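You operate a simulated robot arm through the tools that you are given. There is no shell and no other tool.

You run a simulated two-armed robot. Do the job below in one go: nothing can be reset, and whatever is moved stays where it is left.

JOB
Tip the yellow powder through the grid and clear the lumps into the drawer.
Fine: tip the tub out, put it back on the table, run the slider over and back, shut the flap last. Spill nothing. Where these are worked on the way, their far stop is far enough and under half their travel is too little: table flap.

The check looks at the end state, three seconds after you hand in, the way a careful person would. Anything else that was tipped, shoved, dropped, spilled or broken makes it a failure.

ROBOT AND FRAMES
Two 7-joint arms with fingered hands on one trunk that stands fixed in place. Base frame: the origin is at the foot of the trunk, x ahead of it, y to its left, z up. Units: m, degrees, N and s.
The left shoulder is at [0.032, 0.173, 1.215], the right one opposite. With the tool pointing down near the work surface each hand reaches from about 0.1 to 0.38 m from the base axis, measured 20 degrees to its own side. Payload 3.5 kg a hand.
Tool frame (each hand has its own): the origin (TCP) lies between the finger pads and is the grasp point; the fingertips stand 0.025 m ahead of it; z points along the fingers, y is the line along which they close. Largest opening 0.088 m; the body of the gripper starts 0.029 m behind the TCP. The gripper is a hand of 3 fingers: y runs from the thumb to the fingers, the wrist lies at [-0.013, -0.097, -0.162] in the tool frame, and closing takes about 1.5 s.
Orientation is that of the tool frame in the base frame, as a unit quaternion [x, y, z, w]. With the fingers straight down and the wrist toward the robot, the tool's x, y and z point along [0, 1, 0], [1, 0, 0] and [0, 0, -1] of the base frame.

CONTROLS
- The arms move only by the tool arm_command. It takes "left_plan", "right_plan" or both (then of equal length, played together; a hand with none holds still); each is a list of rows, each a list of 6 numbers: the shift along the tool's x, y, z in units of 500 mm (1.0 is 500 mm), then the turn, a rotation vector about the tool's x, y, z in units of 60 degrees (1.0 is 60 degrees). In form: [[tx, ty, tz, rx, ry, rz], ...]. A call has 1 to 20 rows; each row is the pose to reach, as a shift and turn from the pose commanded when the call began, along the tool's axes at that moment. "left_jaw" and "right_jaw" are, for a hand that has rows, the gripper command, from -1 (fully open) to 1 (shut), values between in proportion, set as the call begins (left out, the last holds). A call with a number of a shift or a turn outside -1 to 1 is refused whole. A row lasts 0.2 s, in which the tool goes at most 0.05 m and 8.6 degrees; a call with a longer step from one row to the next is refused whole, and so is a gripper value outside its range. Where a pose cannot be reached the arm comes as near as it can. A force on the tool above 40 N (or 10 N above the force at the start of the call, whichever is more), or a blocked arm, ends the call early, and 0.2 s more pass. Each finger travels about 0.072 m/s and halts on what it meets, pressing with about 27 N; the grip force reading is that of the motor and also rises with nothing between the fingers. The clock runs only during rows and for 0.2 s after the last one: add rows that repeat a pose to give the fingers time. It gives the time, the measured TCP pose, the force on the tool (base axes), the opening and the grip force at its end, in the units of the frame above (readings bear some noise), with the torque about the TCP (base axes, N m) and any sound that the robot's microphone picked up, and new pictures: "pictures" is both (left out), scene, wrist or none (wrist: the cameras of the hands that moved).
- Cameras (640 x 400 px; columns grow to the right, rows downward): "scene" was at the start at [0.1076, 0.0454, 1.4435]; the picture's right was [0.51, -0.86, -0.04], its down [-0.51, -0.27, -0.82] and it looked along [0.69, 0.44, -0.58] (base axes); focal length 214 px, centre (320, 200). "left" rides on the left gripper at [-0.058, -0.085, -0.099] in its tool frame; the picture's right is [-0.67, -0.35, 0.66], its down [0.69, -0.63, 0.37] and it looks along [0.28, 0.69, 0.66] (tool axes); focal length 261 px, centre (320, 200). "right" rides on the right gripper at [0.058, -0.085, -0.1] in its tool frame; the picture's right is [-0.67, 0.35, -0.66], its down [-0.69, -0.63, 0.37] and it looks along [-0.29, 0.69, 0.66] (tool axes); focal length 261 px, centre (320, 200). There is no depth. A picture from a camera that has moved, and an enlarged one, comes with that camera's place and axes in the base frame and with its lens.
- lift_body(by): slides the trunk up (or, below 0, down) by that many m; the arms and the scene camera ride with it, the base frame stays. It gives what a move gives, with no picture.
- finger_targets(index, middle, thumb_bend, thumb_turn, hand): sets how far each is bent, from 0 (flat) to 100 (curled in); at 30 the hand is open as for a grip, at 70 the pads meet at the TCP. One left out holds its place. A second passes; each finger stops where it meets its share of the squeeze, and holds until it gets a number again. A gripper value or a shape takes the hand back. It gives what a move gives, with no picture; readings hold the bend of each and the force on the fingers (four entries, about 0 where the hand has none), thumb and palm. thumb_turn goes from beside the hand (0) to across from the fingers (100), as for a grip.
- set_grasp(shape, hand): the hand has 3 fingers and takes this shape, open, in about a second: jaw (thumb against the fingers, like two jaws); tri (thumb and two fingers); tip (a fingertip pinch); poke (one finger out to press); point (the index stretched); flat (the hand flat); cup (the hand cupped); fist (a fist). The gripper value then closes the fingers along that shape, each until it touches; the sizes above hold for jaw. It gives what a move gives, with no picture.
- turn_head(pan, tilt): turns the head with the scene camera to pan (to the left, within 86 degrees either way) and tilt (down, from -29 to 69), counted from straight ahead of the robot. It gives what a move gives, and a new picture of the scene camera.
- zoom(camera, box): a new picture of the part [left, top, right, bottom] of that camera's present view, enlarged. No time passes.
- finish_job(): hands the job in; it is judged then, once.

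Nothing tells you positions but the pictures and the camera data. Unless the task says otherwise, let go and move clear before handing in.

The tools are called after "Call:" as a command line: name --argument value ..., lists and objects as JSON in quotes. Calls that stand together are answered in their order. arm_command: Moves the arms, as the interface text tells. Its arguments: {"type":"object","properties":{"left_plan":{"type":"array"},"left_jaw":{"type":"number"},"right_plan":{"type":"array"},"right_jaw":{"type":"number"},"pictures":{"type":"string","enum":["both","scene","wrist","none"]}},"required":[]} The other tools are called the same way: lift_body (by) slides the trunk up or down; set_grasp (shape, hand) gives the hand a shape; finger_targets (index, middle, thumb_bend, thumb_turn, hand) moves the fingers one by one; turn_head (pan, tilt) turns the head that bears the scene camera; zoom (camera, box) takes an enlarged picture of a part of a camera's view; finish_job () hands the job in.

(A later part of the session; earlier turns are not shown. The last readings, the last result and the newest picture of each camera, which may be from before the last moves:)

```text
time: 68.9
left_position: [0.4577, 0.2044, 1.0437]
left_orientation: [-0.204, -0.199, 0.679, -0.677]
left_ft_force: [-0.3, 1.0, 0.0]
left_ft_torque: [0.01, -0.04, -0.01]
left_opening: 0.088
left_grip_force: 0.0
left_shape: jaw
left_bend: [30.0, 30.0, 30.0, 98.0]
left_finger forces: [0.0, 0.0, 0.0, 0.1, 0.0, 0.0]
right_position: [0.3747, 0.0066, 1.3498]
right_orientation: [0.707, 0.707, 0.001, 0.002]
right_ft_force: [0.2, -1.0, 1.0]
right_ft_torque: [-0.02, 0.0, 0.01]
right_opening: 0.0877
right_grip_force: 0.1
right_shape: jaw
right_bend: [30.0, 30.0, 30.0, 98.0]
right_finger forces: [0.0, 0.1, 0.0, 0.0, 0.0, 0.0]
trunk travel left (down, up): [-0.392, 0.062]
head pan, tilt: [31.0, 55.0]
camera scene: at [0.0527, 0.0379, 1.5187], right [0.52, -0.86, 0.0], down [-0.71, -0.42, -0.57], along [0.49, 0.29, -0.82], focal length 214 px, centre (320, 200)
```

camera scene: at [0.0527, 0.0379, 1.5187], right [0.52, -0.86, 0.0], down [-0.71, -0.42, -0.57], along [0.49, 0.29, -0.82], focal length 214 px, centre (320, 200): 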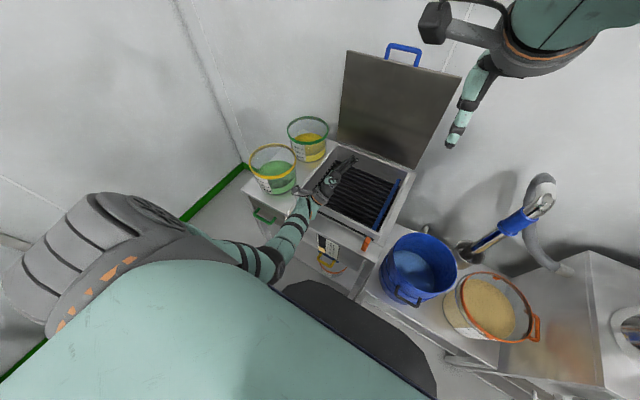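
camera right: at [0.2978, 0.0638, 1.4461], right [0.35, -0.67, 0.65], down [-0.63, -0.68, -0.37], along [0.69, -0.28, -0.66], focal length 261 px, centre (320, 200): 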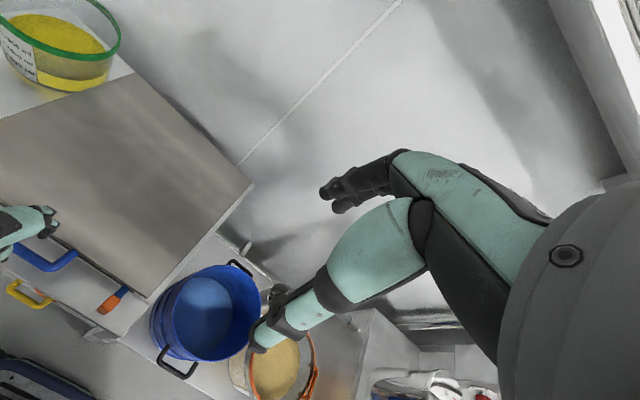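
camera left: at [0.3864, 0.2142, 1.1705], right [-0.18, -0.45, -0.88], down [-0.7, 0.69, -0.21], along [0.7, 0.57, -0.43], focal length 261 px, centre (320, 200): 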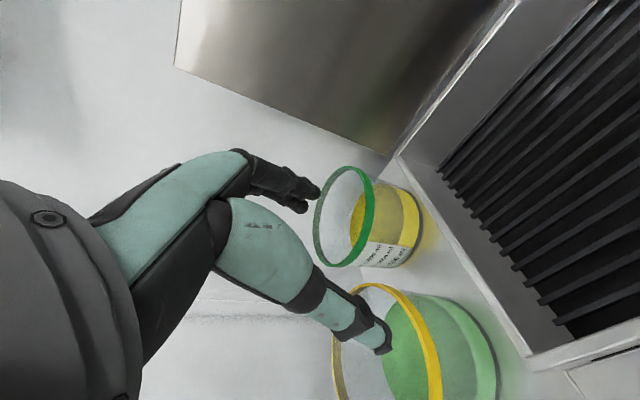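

That last part pushed something (the trunk shifted), probably the forearm near the box front. I'll raise 6 cm at this roll to confirm a higher pour is free.

Call:
arm_command --left_plan '[[-0.034, 0, 0.05, 0, 0, 0], [-0.067, 0, 0.0995, 0, 0, 0], [-0.067, 0, 0.0995, 0, 0, 0]]' --pictures "both"

Call:
zoom --camera "scene" --box '[220, 110, 420, 280]'

Call:
zoom --camera "right" --box '[0, 0, 320, 320]'

```text
time: 69.7
left_position: [0.4671, 0.2022, 1.1024]
left_orientation: [-0.203, -0.202, 0.68, -0.675]
left_ft_force: [-1.1, -0.9, 0.8]
left_ft_torque: [0.02, -0.01, -0.02]
left_opening: 0.088
left_grip_force: 0.0
left_shape: jaw
left_bend: [30.0, 30.0, 30.0, 98.0]
left_finger forces: [0.0, 0.0, 0.1, 0.0, 0.0, 0.0]
right_position: [0.3817, 0.0064, 1.3462]
right_orientation: [0.708, 0.706, 0.0, 0.0]
right_ft_force: [0.3, 0.0, -0.9]
right_ft_torque: [-0.04, 0.03, 0.03]
right_opening: 0.0878
right_grip_force: 0.1
right_shape: jaw
right_bend: [30.0, 30.0, 30.0, 98.0]
right_finger forces: [0.0, 0.1, 0.0, 0.0, 0.0, 0.1]
trunk travel left (down, up): [-0.392, 0.062]
head pan, tilt: [31.0, 55.0]
camera scene: at [0.0602, 0.0367, 1.5183], right [0.51, -0.86, -0.01], down [-0.71, -0.42, -0.57], along [0.48, 0.3, -0.82], focal length 214 px, centre (320, 200)
camera left: at [0.3828, 0.3068, 1.0511], right [-0.35, 0.2, 0.92], down [-0.63, -0.77, -0.07], along [0.69, -0.6, 0.4], focal length 261 px, centre (320, 200)
```

scene: 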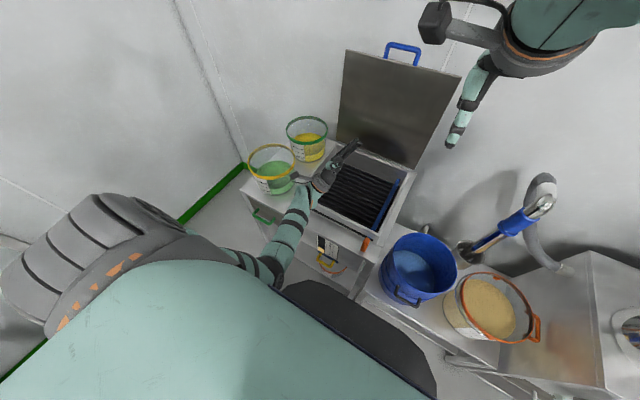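
left: 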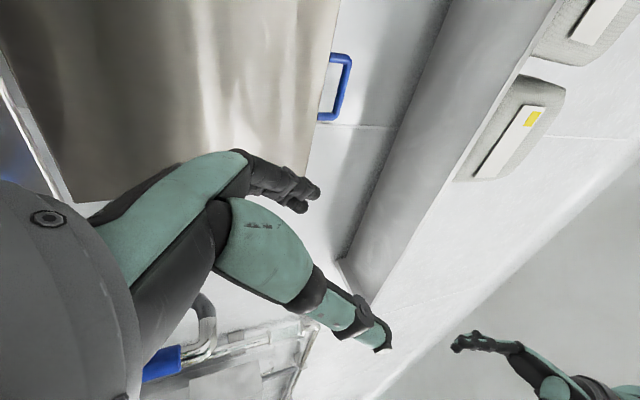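

```text
2.35 times, centred on (320, 195) of scene
camera zoom: at [0.0602, 0.0367, 1.5183], right [0.51, -0.86, -0.01], down [-0.71, -0.42, -0.57], along [0.48, 0.3, -0.82], focal length 505 px, centre (320, 212)
```

zoom: 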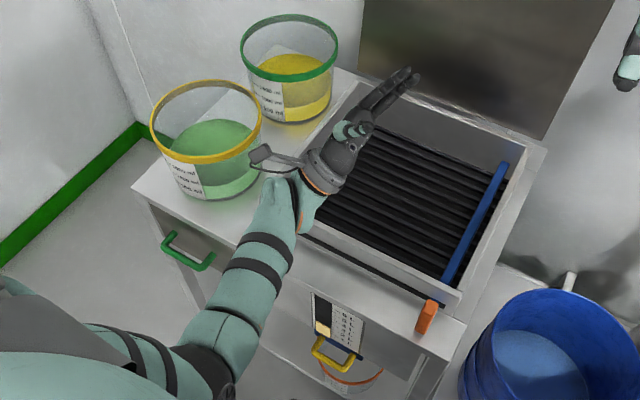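

```text
1.25 times, centred on (160, 160) of right
camera zoom: at [0.2968, 0.0641, 1.4467], right [0.35, -0.67, 0.66], down [-0.63, -0.69, -0.37], along [0.69, -0.29, -0.66], focal length 326 px, centre (520, 250)
```

zoom: 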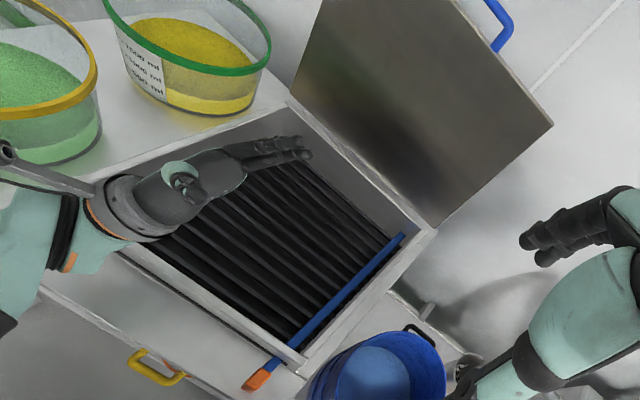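

At z≈1.10 the 146° roll is free, so the pour is feasible. Now I'll unroll back to tool-down.

Call:
arm_command --left_plan '[[0, 0, 0, 0, 0.14, 0], [0, 0, 0, 0, 0.28, 0], [0, 0, 0, 0, 0.42, 0], [0, 0, 0, 0, 0.56, 0], [0, 0, 0, 0, 0.7, 0], [0, 0, 0, 0, 0.84, 0], [0, 0, 0, 0, 0.97, 0], [0, 0, 0, 0, 0.97, 0]]' --pictures "none"

Call:
arm_command --left_plan '[[0, 0, 0, 0, 0.14, 0], [0, 0, 0, 0, 0.28, 0], [0, 0, 0, 0, 0.42, 0], [0, 0, 0, 0, 0.56, 0], [0, 0, 0, 0, 0.7, 0], [0, 0, 0, 0, 0.84, 0], [0, 0, 0, 0, 0.97, 0], [0, 0, 0, 0, 0.97, 0]]' --pictures "none"

Call:
arm_command --left_plan '[[0, 0, 0, 0, 0.14, 0], [0, 0, 0, 0, 0.28, 0], [0, 0, 0, 0, 0.42, 0], [0, 0, 0, 0, 0.5, 0], [0, 0, 0, 0, 0.5, 0]]' --pictures "both"

```text
time: 71.5
left_position: [0.4636, 0.2012, 1.1006]
left_orientation: [0.507, 0.505, -0.495, 0.492]
left_ft_force: [-0.2, 0.3, 0.3]
left_ft_torque: [-0.01, -0.04, 0.01]
left_opening: 0.0878
left_grip_force: 0.0
left_shape: jaw
left_bend: [30.0, 30.0, 30.0, 98.0]
left_finger forces: [0.0, 0.0, 0.0, 0.0, 0.0, 0.0]
right_position: [0.3817, 0.0047, 1.3473]
right_orientation: [0.708, 0.707, 0.001, 0.0]
right_ft_force: [0.4, -0.1, 0.5]
right_ft_torque: [-0.01, -0.01, -0.01]
right_opening: 0.0875
right_grip_force: 0.0
right_shape: jaw
right_bend: [30.0, 30.0, 30.0, 98.0]
right_finger forces: [0.0, 0.0, 0.0, 0.1, 0.0, 0.1]
trunk travel left (down, up): [-0.392, 0.062]
head pan, tilt: [31.0, 55.0]
```

```text
time: 73.3
left_position: [0.4629, 0.2035, 1.1006]
left_orientation: [0.685, 0.68, -0.185, 0.184]
left_ft_force: [0.1, -0.9, 0.9]
left_ft_torque: [0.0, -0.01, 0.02]
left_opening: 0.088
left_grip_force: 0.1
left_shape: jaw
left_bend: [30.0, 30.0, 30.0, 98.0]
left_finger forces: [0.0, 0.0, 0.1, 0.0, 0.0, 0.1]
right_position: [0.3823, 0.0061, 1.3477]
right_orientation: [0.707, 0.707, 0.0, 0.0]
right_ft_force: [0.5, 0.6, -0.7]
right_ft_torque: [-0.01, -0.01, -0.02]
right_opening: 0.0877
right_grip_force: 0.1
right_shape: jaw
right_bend: [30.0, 30.0, 30.0, 98.0]
right_finger forces: [0.0, 0.0, 0.0, 0.0, 0.1, 0.1]
trunk travel left (down, up): [-0.392, 0.062]
head pan, tilt: [31.0, 55.0]
```

```text
time: 74.5
left_position: [0.4625, 0.2028, 1.1003]
left_orientation: [0.709, 0.705, -0.003, 0.003]
left_ft_force: [-0.7, -0.1, -0.1]
left_ft_torque: [-0.02, 0.03, 0.01]
left_opening: 0.0878
left_grip_force: 0.0
left_shape: jaw
left_bend: [30.0, 30.0, 30.0, 98.0]
left_finger forces: [0.0, 0.0, 0.0, 0.0, 0.0, 0.1]
right_position: [0.3829, 0.0052, 1.3475]
right_orientation: [0.707, 0.707, 0.0, -0.001]
right_ft_force: [0.1, -0.2, 0.1]
right_ft_torque: [0.0, -0.02, -0.02]
right_opening: 0.0877
right_grip_force: 0.1
right_shape: jaw
right_bend: [30.0, 30.0, 30.0, 98.0]
right_finger forces: [0.0, 0.0, 0.0, 0.0, 0.0, 0.0]
trunk travel left (down, up): [-0.392, 0.062]
head pan, tilt: [31.0, 55.0]
camera scene: at [0.0603, 0.0366, 1.5183], right [0.51, -0.86, -0.01], down [-0.71, -0.42, -0.57], along [0.48, 0.3, -0.82], focal length 214 px, centre (320, 200)
camera left: at [0.3779, 0.1472, 1.2003], right [-0.35, -0.67, -0.65], down [-0.63, 0.69, -0.37], along [0.7, 0.28, -0.66], focal length 261 px, centre (320, 200)
```

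scene: 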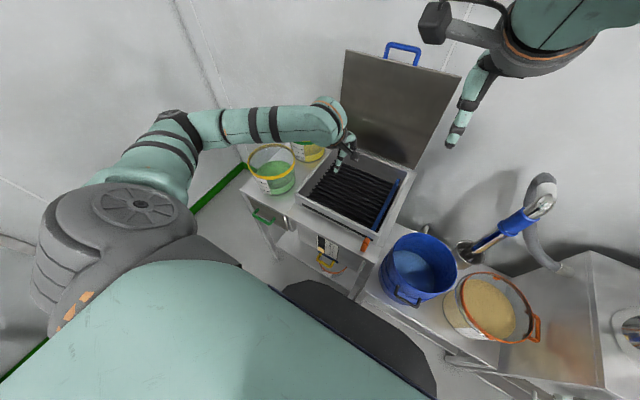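
left: 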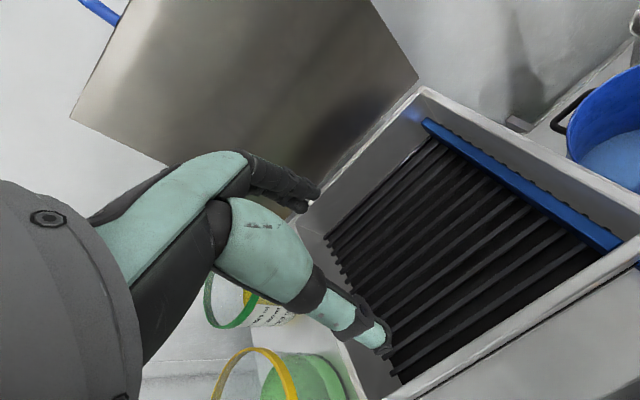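

Now I'll move to hover over the near-right rim of the yellow tub with the hand yawed about 40° to the left.

Call:
arm_command --left_plan '[[0.065, 0.044, 0.0, 0, 0, -0.1], [0.13, 0.088, 0.0, 0, 0, -0.2], [0.195, 0.133, 0.0, 0, 0, -0.3], [0.26, 0.178, 0.0, 0, 0, -0.4], [0.325, 0.222, 0.02, 0, 0, -0.5], [0.39, 0.266, 0.05, 0, 0, -0.6], [0.45, 0.31, 0.08, 0, 0, -0.667], [0.45, 0.31, 0.08, 0, 0, -0.667]]'

Call:
zoom --camera "scene" --box '[240, 90, 400, 210]'

Call:
zoom --camera "right" --box '[0, 0, 200, 140]'

```text
time: 76.3
left_position: [0.6191, 0.4279, 1.0596]
left_orientation: [0.425, 0.905, -0.003, 0.001]
left_ft_force: [0.0, -0.6, -0.4]
left_ft_torque: [-0.02, -0.03, -0.03]
left_opening: 0.0882
left_grip_force: 0.0
left_shape: jaw
left_bend: [30.0, 30.0, 30.0, 98.0]
left_finger forces: [0.0, 0.0, 0.0, 0.0, 0.1, 0.0]
right_position: [0.3811, 0.0048, 1.3473]
right_orientation: [0.707, 0.707, 0.001, 0.001]
right_ft_force: [0.4, -0.6, 0.1]
right_ft_torque: [-0.01, -0.04, -0.03]
right_opening: 0.0878
right_grip_force: 0.1
right_shape: jaw
right_bend: [30.0, 30.0, 30.0, 98.0]
right_finger forces: [0.0, 0.1, 0.0, 0.1, 0.1, 0.1]
trunk travel left (down, up): [-0.392, 0.062]
head pan, tilt: [31.0, 55.0]
camera scene: at [0.0602, 0.0364, 1.5183], right [0.51, -0.86, -0.01], down [-0.71, -0.42, -0.57], along [0.48, 0.3, -0.82], focal length 214 px, centre (320, 200)
camera left: at [0.592, 0.3298, 1.1601], right [0.16, -0.74, -0.65], down [-0.92, 0.12, -0.37], along [0.35, 0.66, -0.67], focal length 261 px, centre (320, 200)
```

scene: 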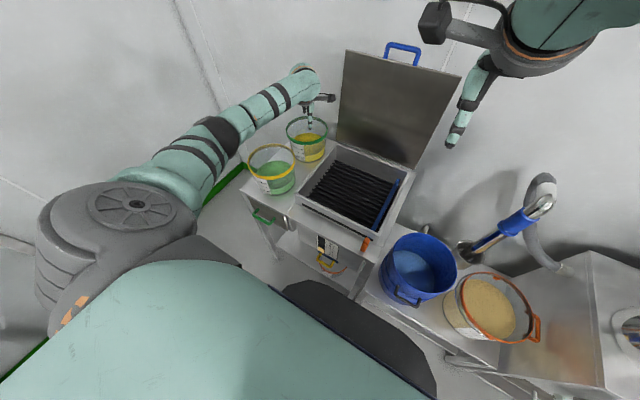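
left: 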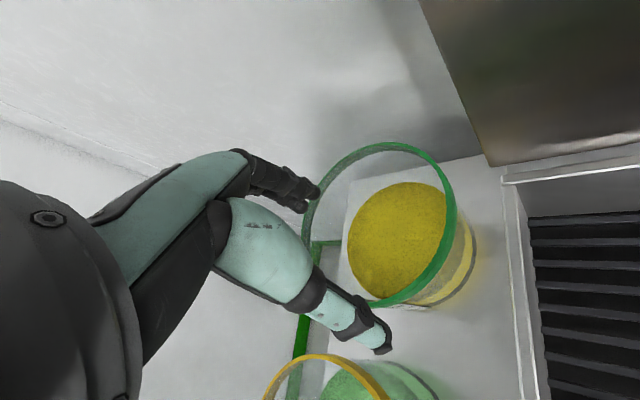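

```text
3.33 times, centred on (320, 150) of scene
camera zoom: at [0.0602, 0.0364, 1.5183], right [0.51, -0.86, -0.01], down [-0.71, -0.42, -0.57], along [0.48, 0.3, -0.82], focal length 715 px, centre (320, 367)
```

zoom: 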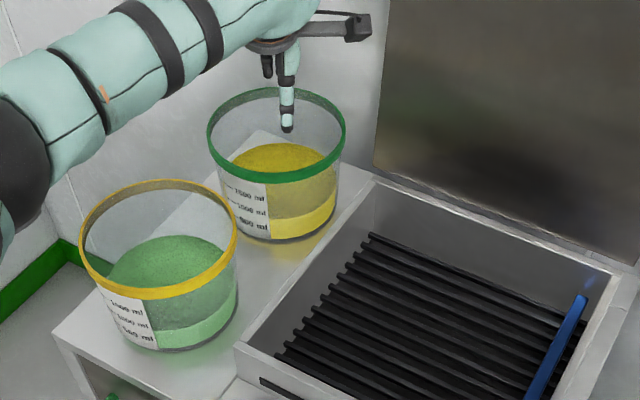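

```text
2.86 times, centred on (100, 70) of right
camera zoom: at [0.2968, 0.0639, 1.4468], right [0.35, -0.67, 0.66], down [-0.63, -0.69, -0.37], along [0.69, -0.28, -0.66], focal length 745 px, centre (949, 571)
```

zoom: 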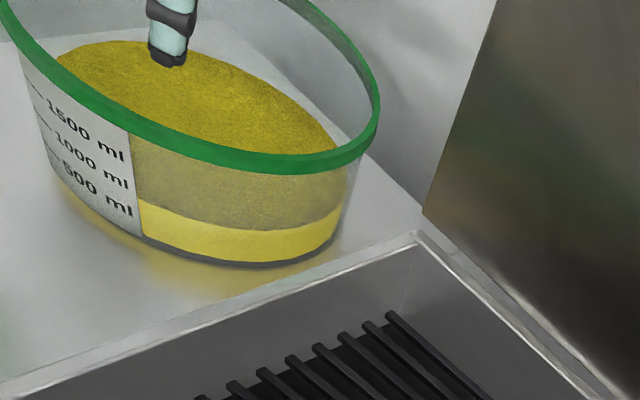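

The yellow tub's rim is centred at about (0.682, 0.483, 0.938) with an outer radius near 0.089. I'm right above the near-right wall, so I'll descend partway with the hand open.

Call:
arm_command --left_plan '[[-0.002, -0.003, 0.06, 0, 0, 0], [-0.002, -0.003, 0.12, 0, 0, 0], [-0.002, -0.003, 0.18, 0, 0, 0], [-0.002, -0.003, 0.23, 0, 0, 0], [-0.002, -0.003, 0.23, 0, 0, 0]]'

Call:
zoom --camera "scene" --box '[270, 90, 370, 170]'

Call:
zoom --camera "right" --box '[0, 0, 160, 110]'

```text
time: 77.5
left_position: [0.6202, 0.4235, 0.9433]
left_orientation: [0.425, 0.905, -0.003, 0.001]
left_ft_force: [-0.2, 0.1, -0.8]
left_ft_torque: [-0.01, 0.0, -0.01]
left_opening: 0.0878
left_grip_force: 0.1
left_shape: jaw
left_bend: [30.0, 30.0, 30.0, 98.0]
left_finger forces: [0.1, 0.0, 0.0, 0.0, 0.1, 0.1]
right_position: [0.3821, 0.0061, 1.3478]
right_orientation: [0.707, 0.707, -0.001, 0.0]
right_ft_force: [0.5, 0.6, 0.0]
right_ft_torque: [0.03, 0.02, 0.03]
right_opening: 0.0875
right_grip_force: 0.0
right_shape: jaw
right_bend: [30.0, 30.0, 30.0, 98.0]
right_finger forces: [0.0, 0.1, 0.1, 0.0, 0.0, 0.1]
trunk travel left (down, up): [-0.392, 0.062]
head pan, tilt: [31.0, 55.0]
camera scene: at [0.0604, 0.0365, 1.5183], right [0.51, -0.86, -0.01], down [-0.71, -0.42, -0.57], along [0.48, 0.3, -0.82], focal length 214 px, centre (320, 200)
camera left: at [0.5915, 0.3256, 1.0437], right [0.16, -0.74, -0.65], down [-0.92, 0.12, -0.37], along [0.35, 0.66, -0.67], focal length 261 px, centre (320, 200)
```

scene: 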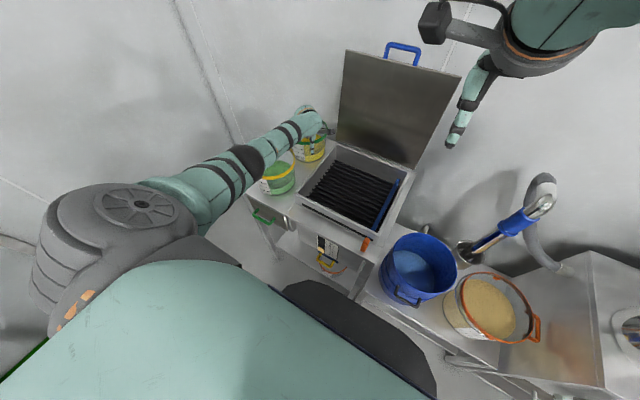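
left: 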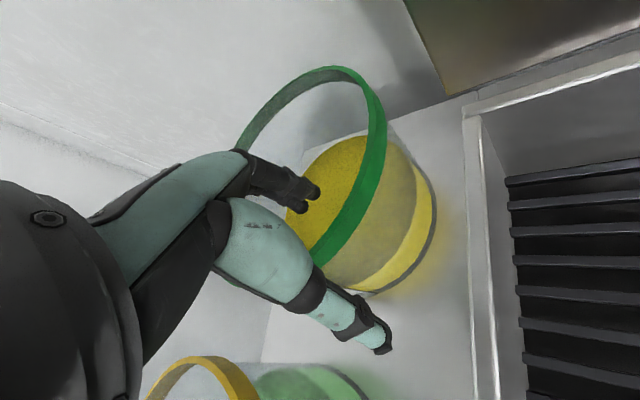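

```text
5.00 times, centred on (320, 130) of scene
camera zoom: at [0.0604, 0.0365, 1.5183], right [0.51, -0.86, -0.01], down [-0.71, -0.42, -0.57], along [0.48, 0.3, -0.82], focal length 1072 px, centre (320, 550)
```

zoom: 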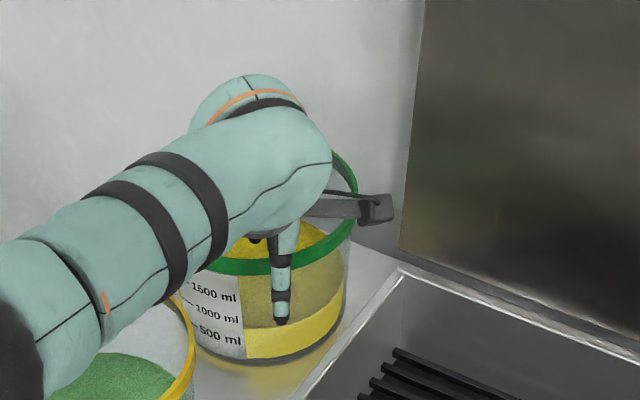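

```text
3.64 times, centred on (80, 55) of right
camera zoom: at [0.297, 0.0639, 1.4467], right [0.35, -0.67, 0.66], down [-0.63, -0.69, -0.37], along [0.69, -0.28, -0.66], focal length 948 px, centre (1193, 727)
```

zoom: 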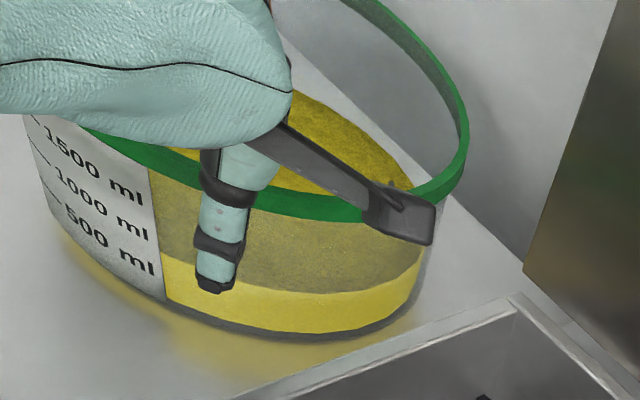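

The thumb is outside and the fingers inside, with the wall between them. I'll descend the last 2.8 cm and then close.

Call:
arm_command --left_plan '[[0, 0, 0.03, 0, 0, 0], [0, 0, 0.056, 0, 0, 0], [0, 0, 0.056, 0, 0, 0]]' --pictures "wrist"

```text
time: 78.3
left_position: [0.6202, 0.4246, 0.9165]
left_orientation: [0.425, 0.905, -0.003, 0.0]
left_ft_force: [-0.3, 0.4, 0.0]
left_ft_torque: [-0.01, 0.01, -0.01]
left_opening: 0.0879
left_grip_force: 0.0
left_shape: jaw
left_bend: [30.0, 30.0, 30.0, 98.0]
left_finger forces: [0.0, 0.0, 0.0, 0.1, 0.0, 0.0]
right_position: [0.3827, 0.0051, 1.3483]
right_orientation: [0.707, 0.707, 0.0, 0.001]
right_ft_force: [0.0, 0.1, 0.5]
right_ft_torque: [-0.01, -0.04, 0.01]
right_opening: 0.0876
right_grip_force: 0.1
right_shape: jaw
right_bend: [30.0, 30.0, 30.0, 98.0]
right_finger forces: [0.0, 0.0, 0.0, 0.1, 0.0, 0.0]
trunk travel left (down, up): [-0.392, 0.062]
head pan, tilt: [31.0, 55.0]
camera left: at [0.5916, 0.3269, 1.0173], right [0.16, -0.74, -0.65], down [-0.92, 0.12, -0.37], along [0.35, 0.66, -0.67], focal length 261 px, centre (320, 200)
```

left: 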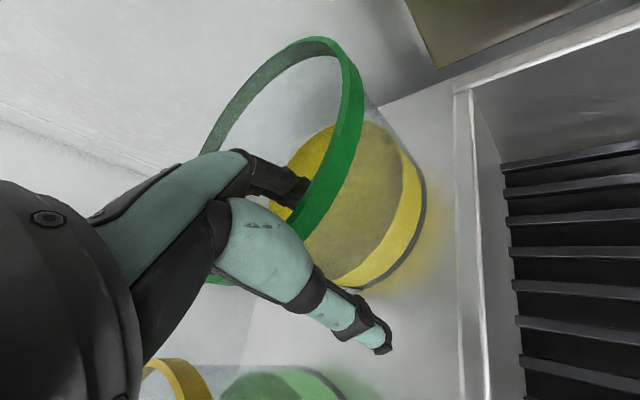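

Clear on all sides. Closing the hand on the wall.

Call:
arm_command --left_plan '[[0, 0, 0, 0, 0, 0], [0, 0, 0, 0, 0, 0], [0, 0, 0, 0, 0, 0], [0, 0, 0, 0, 0, 0], [0, 0, 0, 0, 0, 0], [0, 0, 0, 0, 0, 0], [0, 0, 0, 0, 0, 0], [0, 0, 0, 0, 0, 0], [0, 0, 0, 0, 0, 0]]' --left_jaw 1 --pictures "wrist"

Call:
zoom --camera "right" --box '[0, 0, 160, 110]'

```text
time: 80.3
left_position: [0.6203, 0.4247, 0.9165]
left_orientation: [0.425, 0.905, -0.002, 0.001]
left_ft_force: [1.9, 0.8, 0.8]
left_ft_torque: [0.03, -0.03, 0.0]
left_opening: 0.0
left_grip_force: 26.8
left_shape: jaw
left_bend: [70.0, 69.0, 68.0, 100.0]
left_finger forces: [16.4, 8.1, 0.0, 0.1, 23.6, 0.0]
right_position: [0.383, 0.005, 1.3468]
right_orientation: [0.707, 0.707, -0.001, -0.001]
right_ft_force: [0.5, 0.0, -0.6]
right_ft_torque: [0.01, 0.0, 0.03]
right_opening: 0.0877
right_grip_force: 0.0
right_shape: jaw
right_bend: [30.0, 30.0, 30.0, 98.0]
right_finger forces: [0.0, 0.1, 0.0, 0.0, 0.1, 0.0]
trunk travel left (down, up): [-0.392, 0.062]
head pan, tilt: [31.0, 55.0]
camera left: at [0.5921, 0.327, 1.0171], right [0.16, -0.74, -0.65], down [-0.92, 0.12, -0.37], along [0.35, 0.66, -0.67], focal length 261 px, centre (320, 200)
```

left: 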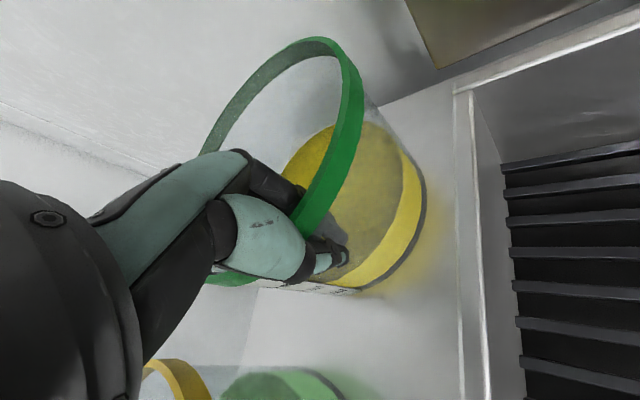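

```text
3.64 times, centred on (80, 55) of right
camera zoom: at [0.2974, 0.0641, 1.4466], right [0.35, -0.67, 0.66], down [-0.63, -0.69, -0.37], along [0.69, -0.29, -0.66], focal length 948 px, centre (1193, 727)
```

zoom: 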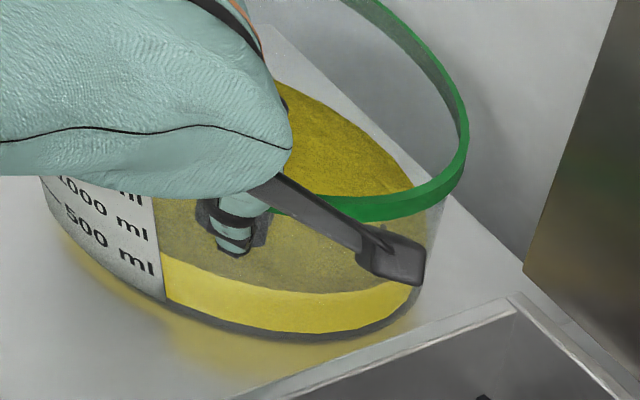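

The wall is pinched (fingers 16 and 8 N, thumb 24 N) and the tub hasn't moved. I'll lift 2 cm and check for tilt or slip.

Call:
arm_command --left_plan '[[0, 0, -0.01, 0, 0, 0], [0, 0, -0.02, 0, 0, 0], [0, 0, -0.03, 0, 0, 0], [0, 0, -0.04, 0, 0, 0], [0, 0, -0.04, 0, 0, 0], [0, 0, -0.04, 0, 0, 0]]' --pictures "wrist"

Call:
zoom --camera "right" --box '[0, 0, 160, 110]'

Call:
zoom --camera "scene" --box '[270, 90, 370, 170]'

```text
time: 81.7
left_position: [0.619, 0.4238, 0.9354]
left_orientation: [0.426, 0.905, -0.003, 0.0]
left_ft_force: [1.5, 0.4, -2.6]
left_ft_torque: [0.0, -0.02, -0.02]
left_opening: 0.0001
left_grip_force: 27.0
left_shape: jaw
left_bend: [70.0, 69.0, 68.0, 100.0]
left_finger forces: [15.8, 8.8, 0.0, 0.1, 24.1, 0.0]
right_position: [0.3827, 0.0055, 1.3471]
right_orientation: [0.708, 0.707, -0.002, -0.001]
right_ft_force: [0.9, 0.2, -0.1]
right_ft_torque: [-0.01, -0.01, 0.0]
right_opening: 0.0875
right_grip_force: 0.1
right_shape: jaw
right_bend: [30.0, 30.0, 30.0, 98.0]
right_finger forces: [0.0, 0.1, 0.1, 0.0, 0.0, 0.1]
trunk travel left (down, up): [-0.392, 0.062]
head pan, tilt: [31.0, 55.0]
camera left: at [0.5909, 0.3267, 1.0357], right [0.16, -0.74, -0.65], down [-0.92, 0.12, -0.36], along [0.35, 0.66, -0.67], focal length 261 px, centre (320, 200)
```

left: 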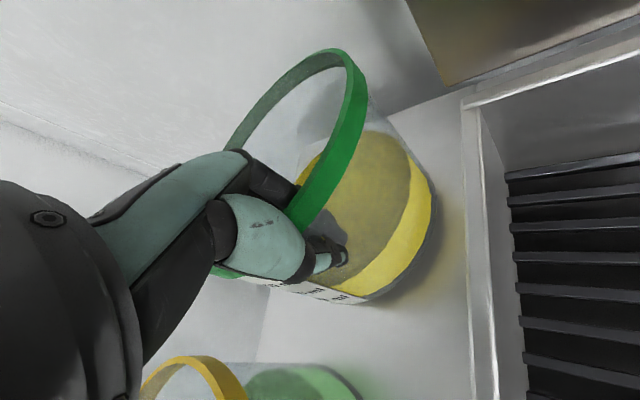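

```text
3.64 times, centred on (80, 55) of right
camera zoom: at [0.2977, 0.0642, 1.4465], right [0.35, -0.67, 0.66], down [-0.63, -0.69, -0.37], along [0.69, -0.29, -0.66], focal length 948 px, centre (1193, 727)
```

zoom: 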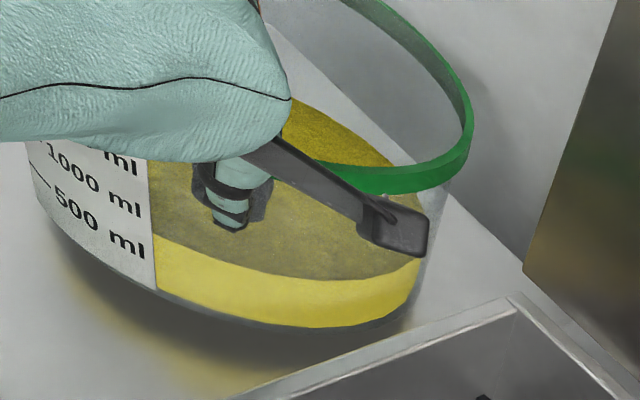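

```text
5.00 times, centred on (320, 130) of scene
camera zoom: at [0.0611, 0.0368, 1.5183], right [0.51, -0.86, -0.01], down [-0.71, -0.42, -0.56], along [0.48, 0.29, -0.83], focal length 1072 px, centre (320, 550)
```

zoom: 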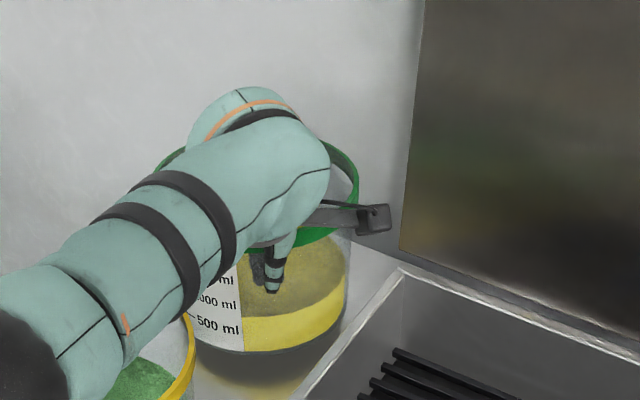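

The near side lifted but the far edge stayed on the table: the pinch acts like a hinge, since the fingers slant away from the wall. I'll set it back down, release, and regrip with the hand pitched about 30° so the fingers lie flush along the inside wall.

Call:
arm_command --left_plan '[[0, 0, 0.01, 0, 0, 0], [0, 0, 0.02, 0, 0, 0], [0, 0, 0.03, 0, 0, 0], [0, 0, 0.04, 0, 0, 0], [0, 0, 0.04, 0, 0, 0]]' --pictures "none"

Call:
arm_command --left_plan '[[0, 0, 0, 0, 0, 0], [0, 0, 0, 0, 0, 0], [0, 0, 0, 0, 0, 0], [0, 0, 0, 0, 0, 0], [0, 0, 0, 0, 0, 0], [0, 0, 0, 0, 0, 0], [0, 0, 0, 0, 0, 0]]' --left_jaw -1 --pictures "wrist"

Call:
zoom --camera "right" --box '[0, 0, 160, 110]'

```text
time: 82.9
left_position: [0.6184, 0.4241, 0.9158]
left_orientation: [0.425, 0.905, -0.003, 0.002]
left_ft_force: [0.6, 1.8, 7.7]
left_ft_torque: [0.08, -0.05, 0.0]
left_opening: 0.0
left_grip_force: 27.0
left_shape: jaw
left_bend: [70.0, 69.0, 68.0, 100.0]
left_finger forces: [18.2, 9.8, 0.1, 0.0, 26.2, 0.0]
right_position: [0.3814, 0.0047, 1.3482]
right_orientation: [0.707, 0.707, 0.0, -0.001]
right_ft_force: [0.4, 0.4, 0.1]
right_ft_torque: [0.0, 0.0, 0.03]
right_opening: 0.0875
right_grip_force: 0.0
right_shape: jaw
right_bend: [30.0, 30.0, 30.0, 98.0]
right_finger forces: [0.1, 0.1, 0.1, 0.0, 0.1, 0.0]
trunk travel left (down, up): [-0.392, 0.062]
head pan, tilt: [31.0, 55.0]
```

```text
time: 84.5
left_position: [0.6182, 0.4253, 0.9147]
left_orientation: [0.425, 0.905, -0.003, 0.0]
left_ft_force: [-0.7, 0.5, -0.4]
left_ft_torque: [0.0, -0.02, 0.0]
left_opening: 0.0876
left_grip_force: 0.1
left_shape: jaw
left_bend: [30.0, 30.0, 30.0, 98.0]
left_finger forces: [0.1, 0.0, 0.0, 0.0, 0.0, 0.0]
right_position: [0.3823, 0.0049, 1.3473]
right_orientation: [0.707, 0.707, 0.0, -0.001]
right_ft_force: [0.3, 0.4, 0.5]
right_ft_torque: [-0.02, 0.02, -0.02]
right_opening: 0.0876
right_grip_force: 0.1
right_shape: jaw
right_bend: [30.0, 30.0, 30.0, 98.0]
right_finger forces: [0.0, 0.0, 0.0, 0.0, 0.0, 0.0]
trunk travel left (down, up): [-0.392, 0.062]
head pan, tilt: [31.0, 55.0]
camera left: at [0.5902, 0.3277, 1.015], right [0.16, -0.74, -0.65], down [-0.92, 0.12, -0.37], along [0.35, 0.66, -0.67], focal length 261 px, centre (320, 200)
```

left: 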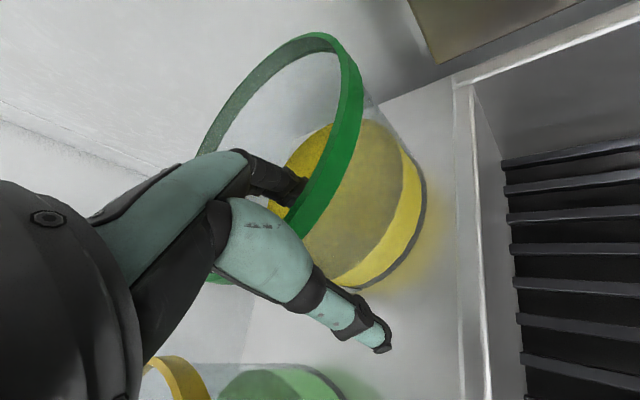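

```text
3.64 times, centred on (80, 55) of right
camera zoom: at [0.2971, 0.0638, 1.4467], right [0.35, -0.67, 0.65], down [-0.63, -0.69, -0.37], along [0.69, -0.28, -0.66], focal length 948 px, centre (1193, 727)
```

zoom: 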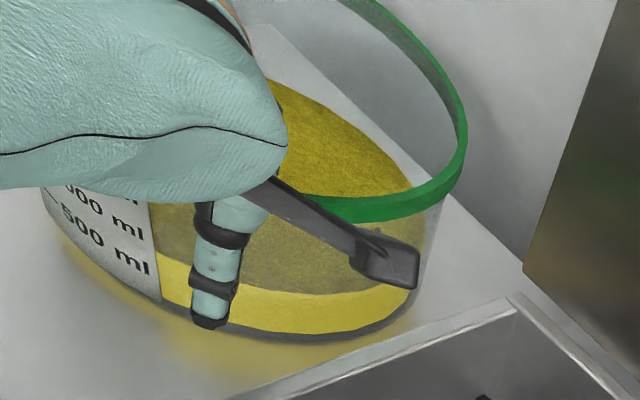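

The tub is back in place and upright. I'll pitch the open hand 30° about the grasp point.

Call:
arm_command --left_plan '[[0, 0, -0.01, -0.1, 0, 0], [0, 0, -0.01, -0.2, 0, 0], [0, 0, -0.005, -0.3, 0, 0], [0, 0, 0.0, -0.4, 0, 0], [0, 0, 0.0, -0.5, 0, 0], [0, 0, 0.0, -0.5, 0, 0]]' --pictures "both"

Call:
zoom --camera "right" --box '[0, 0, 160, 110]'

Call:
zoom --camera "scene" --box '[240, 90, 370, 190]'

```text
time: 85.9
left_position: [0.6188, 0.4245, 0.9158]
left_orientation: [0.411, 0.875, 0.231, 0.111]
left_ft_force: [-0.3, 0.0, 0.6]
left_ft_torque: [0.0, 0.01, 0.01]
left_opening: 0.0878
left_grip_force: 0.1
left_shape: jaw
left_bend: [30.0, 30.0, 30.0, 98.0]
left_finger forces: [0.1, 0.1, 0.1, 0.0, 0.0, 0.1]
right_position: [0.3819, 0.0063, 1.3471]
right_orientation: [0.707, 0.708, 0.0, 0.0]
right_ft_force: [-0.8, 0.3, 0.2]
right_ft_torque: [-0.02, -0.01, -0.01]
right_opening: 0.0876
right_grip_force: 0.0
right_shape: jaw
right_bend: [30.0, 30.0, 30.0, 98.0]
right_finger forces: [0.1, 0.0, 0.0, 0.0, 0.0, 0.0]
trunk travel left (down, up): [-0.392, 0.062]
head pan, tilt: [31.0, 55.0]
camera scene: at [0.0606, 0.0364, 1.5183], right [0.51, -0.86, -0.01], down [-0.71, -0.42, -0.57], along [0.48, 0.3, -0.82], focal length 214 px, centre (320, 200)
camera left: at [0.561, 0.3017, 0.9596], right [0.45, -0.5, -0.74], down [-0.72, 0.29, -0.63], along [0.53, 0.81, -0.23], focal length 261 px, centre (320, 200)
```

scene: 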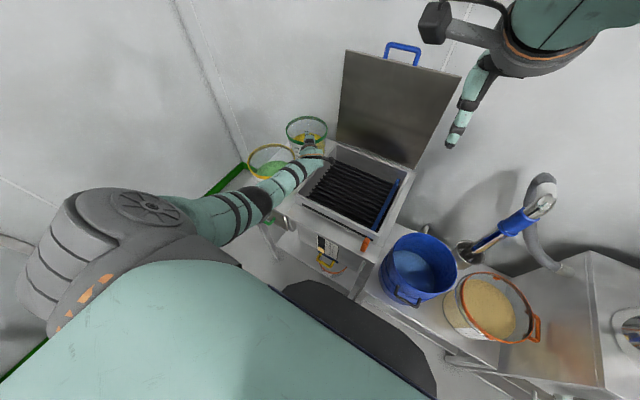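
left: 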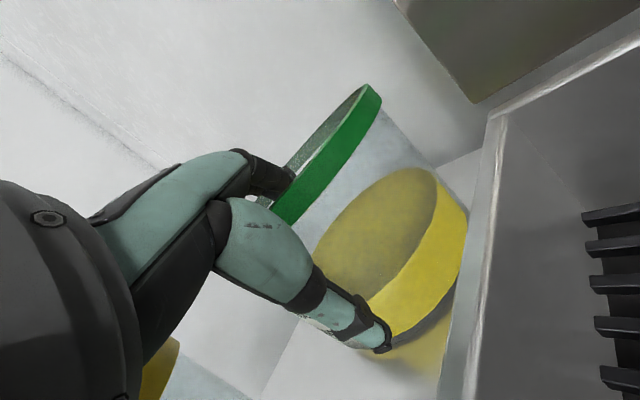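

```text
3.64 times, centred on (80, 55) of right
camera zoom: at [0.2972, 0.0638, 1.4467], right [0.35, -0.67, 0.65], down [-0.63, -0.69, -0.37], along [0.69, -0.28, -0.66], focal length 948 px, centre (1193, 727)
```

zoom: 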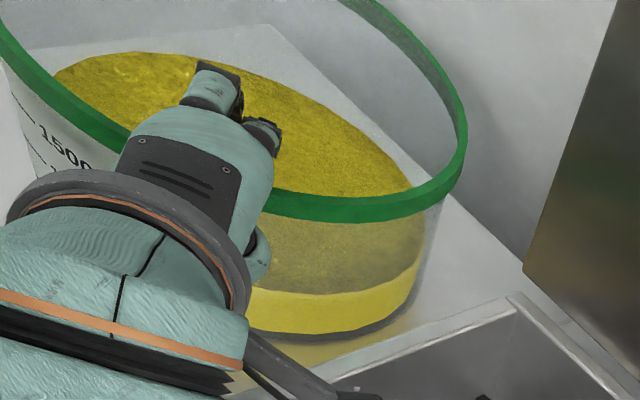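

```text
4.00 times, centred on (305, 140) of scene
camera zoom: at [0.0606, 0.0364, 1.5183], right [0.51, -0.86, -0.01], down [-0.71, -0.42, -0.57], along [0.48, 0.3, -0.82], focal length 858 px, centre (380, 440)
```

zoom: 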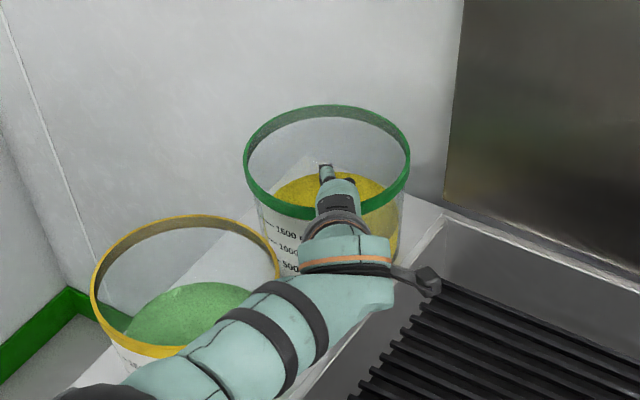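

The hand is now straddling the wall, with the fingers along the inside and the thumb low outside. I'll settle 5 mm lower, close, then test-lift 2 cm.

Call:
arm_command --left_plan '[[0, -0.004, 0.008, 0, 0, 0], [0, -0.004, 0.008, 0, 0, 0], [0, -0.004, 0.008, 0, 0, 0], [0, -0.004, 0.008, 0, 0, 0], [0, -0.004, 0.008, 0, 0, 0], [0, -0.004, 0.008, 0, 0, 0], [0, -0.004, 0.008, 0, 0, 0], [0, -0.004, 0.008, 0, 0, 0], [0, -0.004, 0.008, 0, 0, 0], [0, -0.004, 0.008, 0, 0, 0]]' --left_jaw 1 --pictures "wrist"

Call:
arm_command --left_plan '[[0, 0.005, -0.009, 0, 0, 0], [0, 0.01, -0.017, 0, 0, 0], [0, 0.015, -0.026, 0, 0, 0], [0, 0.02, -0.035, 0, 0, 0], [0, 0.02, -0.035, 0, 0, 0], [0, 0.02, -0.035, 0, 0, 0]]' --pictures "wrist"

Call:
zoom --camera "right" --box '[0, 0, 160, 110]'

Call:
zoom --camera "scene" --box '[240, 90, 370, 190]'

```text
time: 88.1
left_position: [0.6192, 0.4245, 0.9104]
left_orientation: [0.411, 0.875, 0.231, 0.111]
left_ft_force: [-0.7, -0.3, -3.0]
left_ft_torque: [-0.33, 0.31, 0.0]
left_opening: 0.0057
left_grip_force: 26.9
left_shape: jaw
left_bend: [72.0, 70.0, 76.0, 100.0]
left_finger forces: [14.3, 7.7, 0.0, 0.1, 22.4, 0.0]
right_position: [0.3831, 0.0058, 1.3463]
right_orientation: [0.708, 0.707, 0.0, -0.001]
right_ft_force: [0.0, -0.3, 0.3]
right_ft_torque: [-0.02, 0.01, -0.02]
right_opening: 0.0876
right_grip_force: 0.0
right_shape: jaw
right_bend: [30.0, 30.0, 30.0, 98.0]
right_finger forces: [0.0, 0.0, 0.0, 0.1, 0.0, 0.0]
trunk travel left (down, up): [-0.392, 0.062]
head pan, tilt: [31.0, 55.0]
camera left: at [0.5618, 0.3026, 0.9547], right [0.45, -0.5, -0.74], down [-0.72, 0.29, -0.63], along [0.53, 0.81, -0.23], focal length 261 px, centre (320, 200)
```

left: 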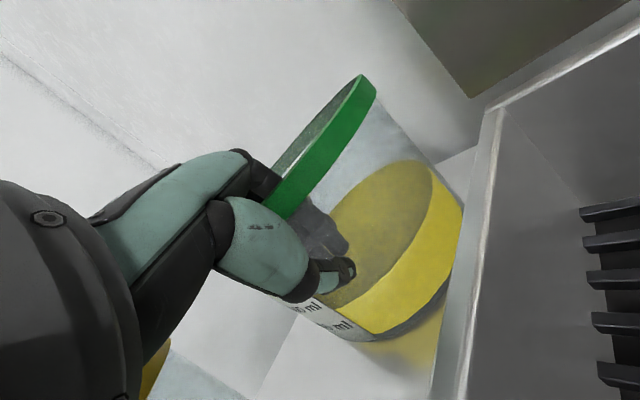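

```text
time: 89.5
left_position: [0.6193, 0.4248, 0.9313]
left_orientation: [0.411, 0.875, 0.23, 0.111]
left_ft_force: [-0.8, -0.3, -4.8]
left_ft_torque: [-0.27, 0.33, 0.01]
left_opening: 0.0057
left_grip_force: 26.4
left_shape: jaw
left_bend: [72.0, 70.0, 76.0, 100.0]
left_finger forces: [14.1, 7.7, 0.0, 0.0, 21.9, 0.0]
right_position: [0.3827, 0.0066, 1.3469]
right_orientation: [0.707, 0.707, -0.001, 0.0]
right_ft_force: [0.7, 0.3, -0.8]
right_ft_torque: [-0.01, 0.0, -0.04]
right_opening: 0.0877
right_grip_force: 0.1
right_shape: jaw
right_bend: [30.0, 30.0, 30.0, 98.0]
right_finger forces: [0.0, 0.0, 0.1, 0.0, 0.0, 0.0]
trunk travel left (down, up): [-0.392, 0.062]
head pan, tilt: [31.0, 55.0]
camera left: at [0.5617, 0.3026, 0.9752], right [0.45, -0.5, -0.74], down [-0.72, 0.29, -0.63], along [0.53, 0.81, -0.23], focal length 261 px, centre (320, 200)
```

left: 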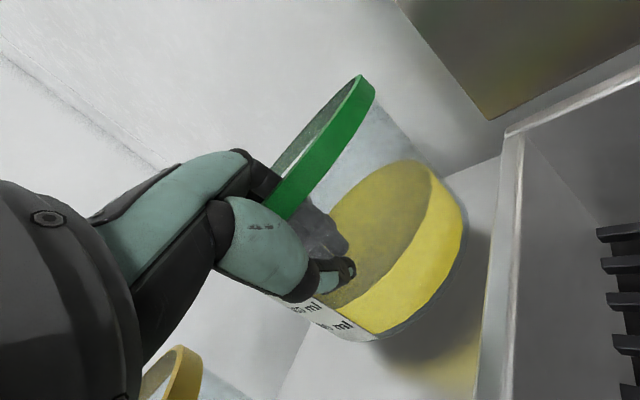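

```text
3.64 times, centred on (80, 55) of right
camera zoom: at [0.2981, 0.0645, 1.4464], right [0.35, -0.67, 0.66], down [-0.63, -0.69, -0.36], along [0.69, -0.29, -0.66], focal length 948 px, centre (1193, 727)
```

zoom: 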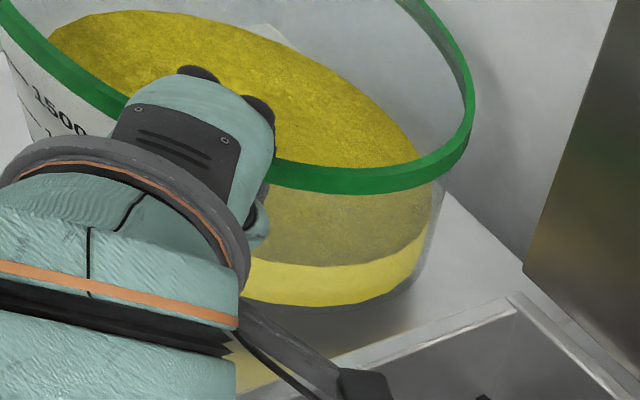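

```text
4.00 times, centred on (305, 140) of scene
camera zoom: at [0.0615, 0.0371, 1.5182], right [0.51, -0.86, -0.01], down [-0.71, -0.42, -0.56], along [0.48, 0.29, -0.83], focal length 858 px, centre (380, 440)
```

zoom: 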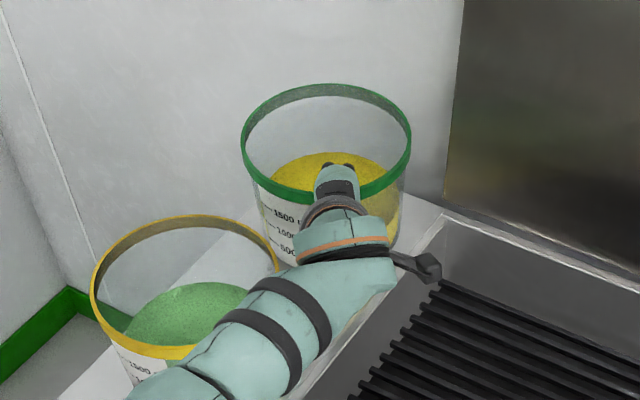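

The whole tub came up level (about 4.8 N, steady torque, no slip). I'll lift slowly and straight to z≈1.10.

Call:
arm_command --left_plan '[[0, 0.017, -0.029, 0, 0, 0], [0, 0.034, -0.059, 0, 0, 0], [0, 0.051, -0.088, 0, 0, 0], [0, 0.068, -0.118, 0, 0, 0], [0, 0.085, -0.147, 0, 0, 0], [0, 0.102, -0.177, 0, 0, 0], [0, 0.119, -0.206, 0, 0, 0], [0, 0.136, -0.236, 0, 0, 0], [0, 0.153, -0.265, 0, 0, 0], [0, 0.17, -0.294, 0, 0, 0], [0, 0.17, -0.294, 0, 0, 0]]'

Call:
zoom --camera "scene" --box '[220, 60, 400, 190]'

```text
time: 91.9
left_position: [0.6186, 0.426, 1.1008]
left_orientation: [0.411, 0.875, 0.231, 0.111]
left_ft_force: [0.1, -0.9, -4.8]
left_ft_torque: [-0.31, 0.33, 0.0]
left_opening: 0.0053
left_grip_force: 27.1
left_shape: jaw
left_bend: [72.0, 70.0, 76.0, 100.0]
left_finger forces: [14.1, 8.3, 0.0, 0.1, 22.6, 0.0]
right_position: [0.3818, 0.0058, 1.3465]
right_orientation: [0.707, 0.707, 0.0, 0.0]
right_ft_force: [0.6, 0.9, 0.1]
right_ft_torque: [0.03, -0.02, 0.02]
right_opening: 0.0875
right_grip_force: 0.0
right_shape: jaw
right_bend: [30.0, 30.0, 30.0, 98.0]
right_finger forces: [0.0, 0.1, 0.0, 0.1, 0.1, 0.0]
trunk travel left (down, up): [-0.392, 0.062]
head pan, tilt: [31.0, 55.0]
camera scene: at [0.0615, 0.0372, 1.5182], right [0.51, -0.86, -0.01], down [-0.71, -0.42, -0.56], along [0.48, 0.29, -0.83], focal length 214 px, centre (320, 200)
camera left: at [0.5612, 0.3029, 1.1464], right [0.45, -0.5, -0.74], down [-0.72, 0.29, -0.63], along [0.53, 0.81, -0.23], focal length 261 px, centre (320, 200)
```

scene: 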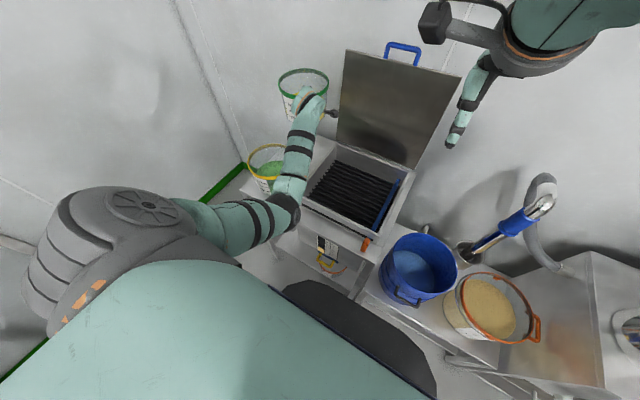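
left: 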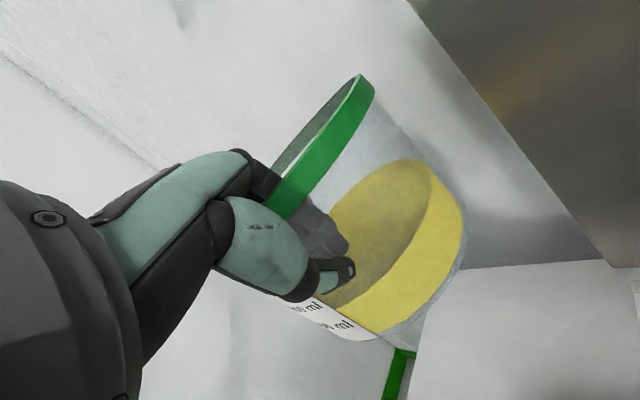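

```text
3.08 times, centred on (310, 125) of scene
camera zoom: at [0.0615, 0.0372, 1.5182], right [0.51, -0.86, -0.01], down [-0.71, -0.42, -0.56], along [0.48, 0.29, -0.83], focal length 660 px, centre (351, 431)
```

zoom: 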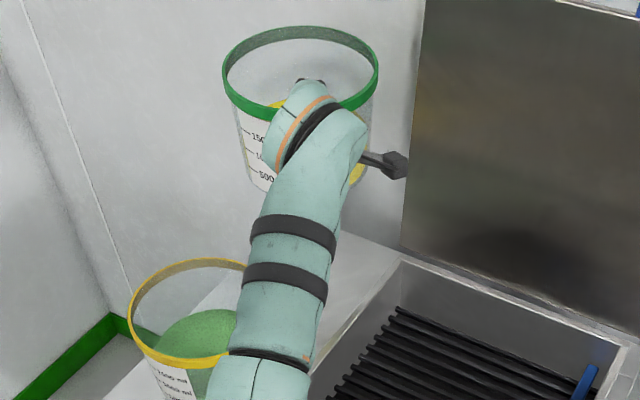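

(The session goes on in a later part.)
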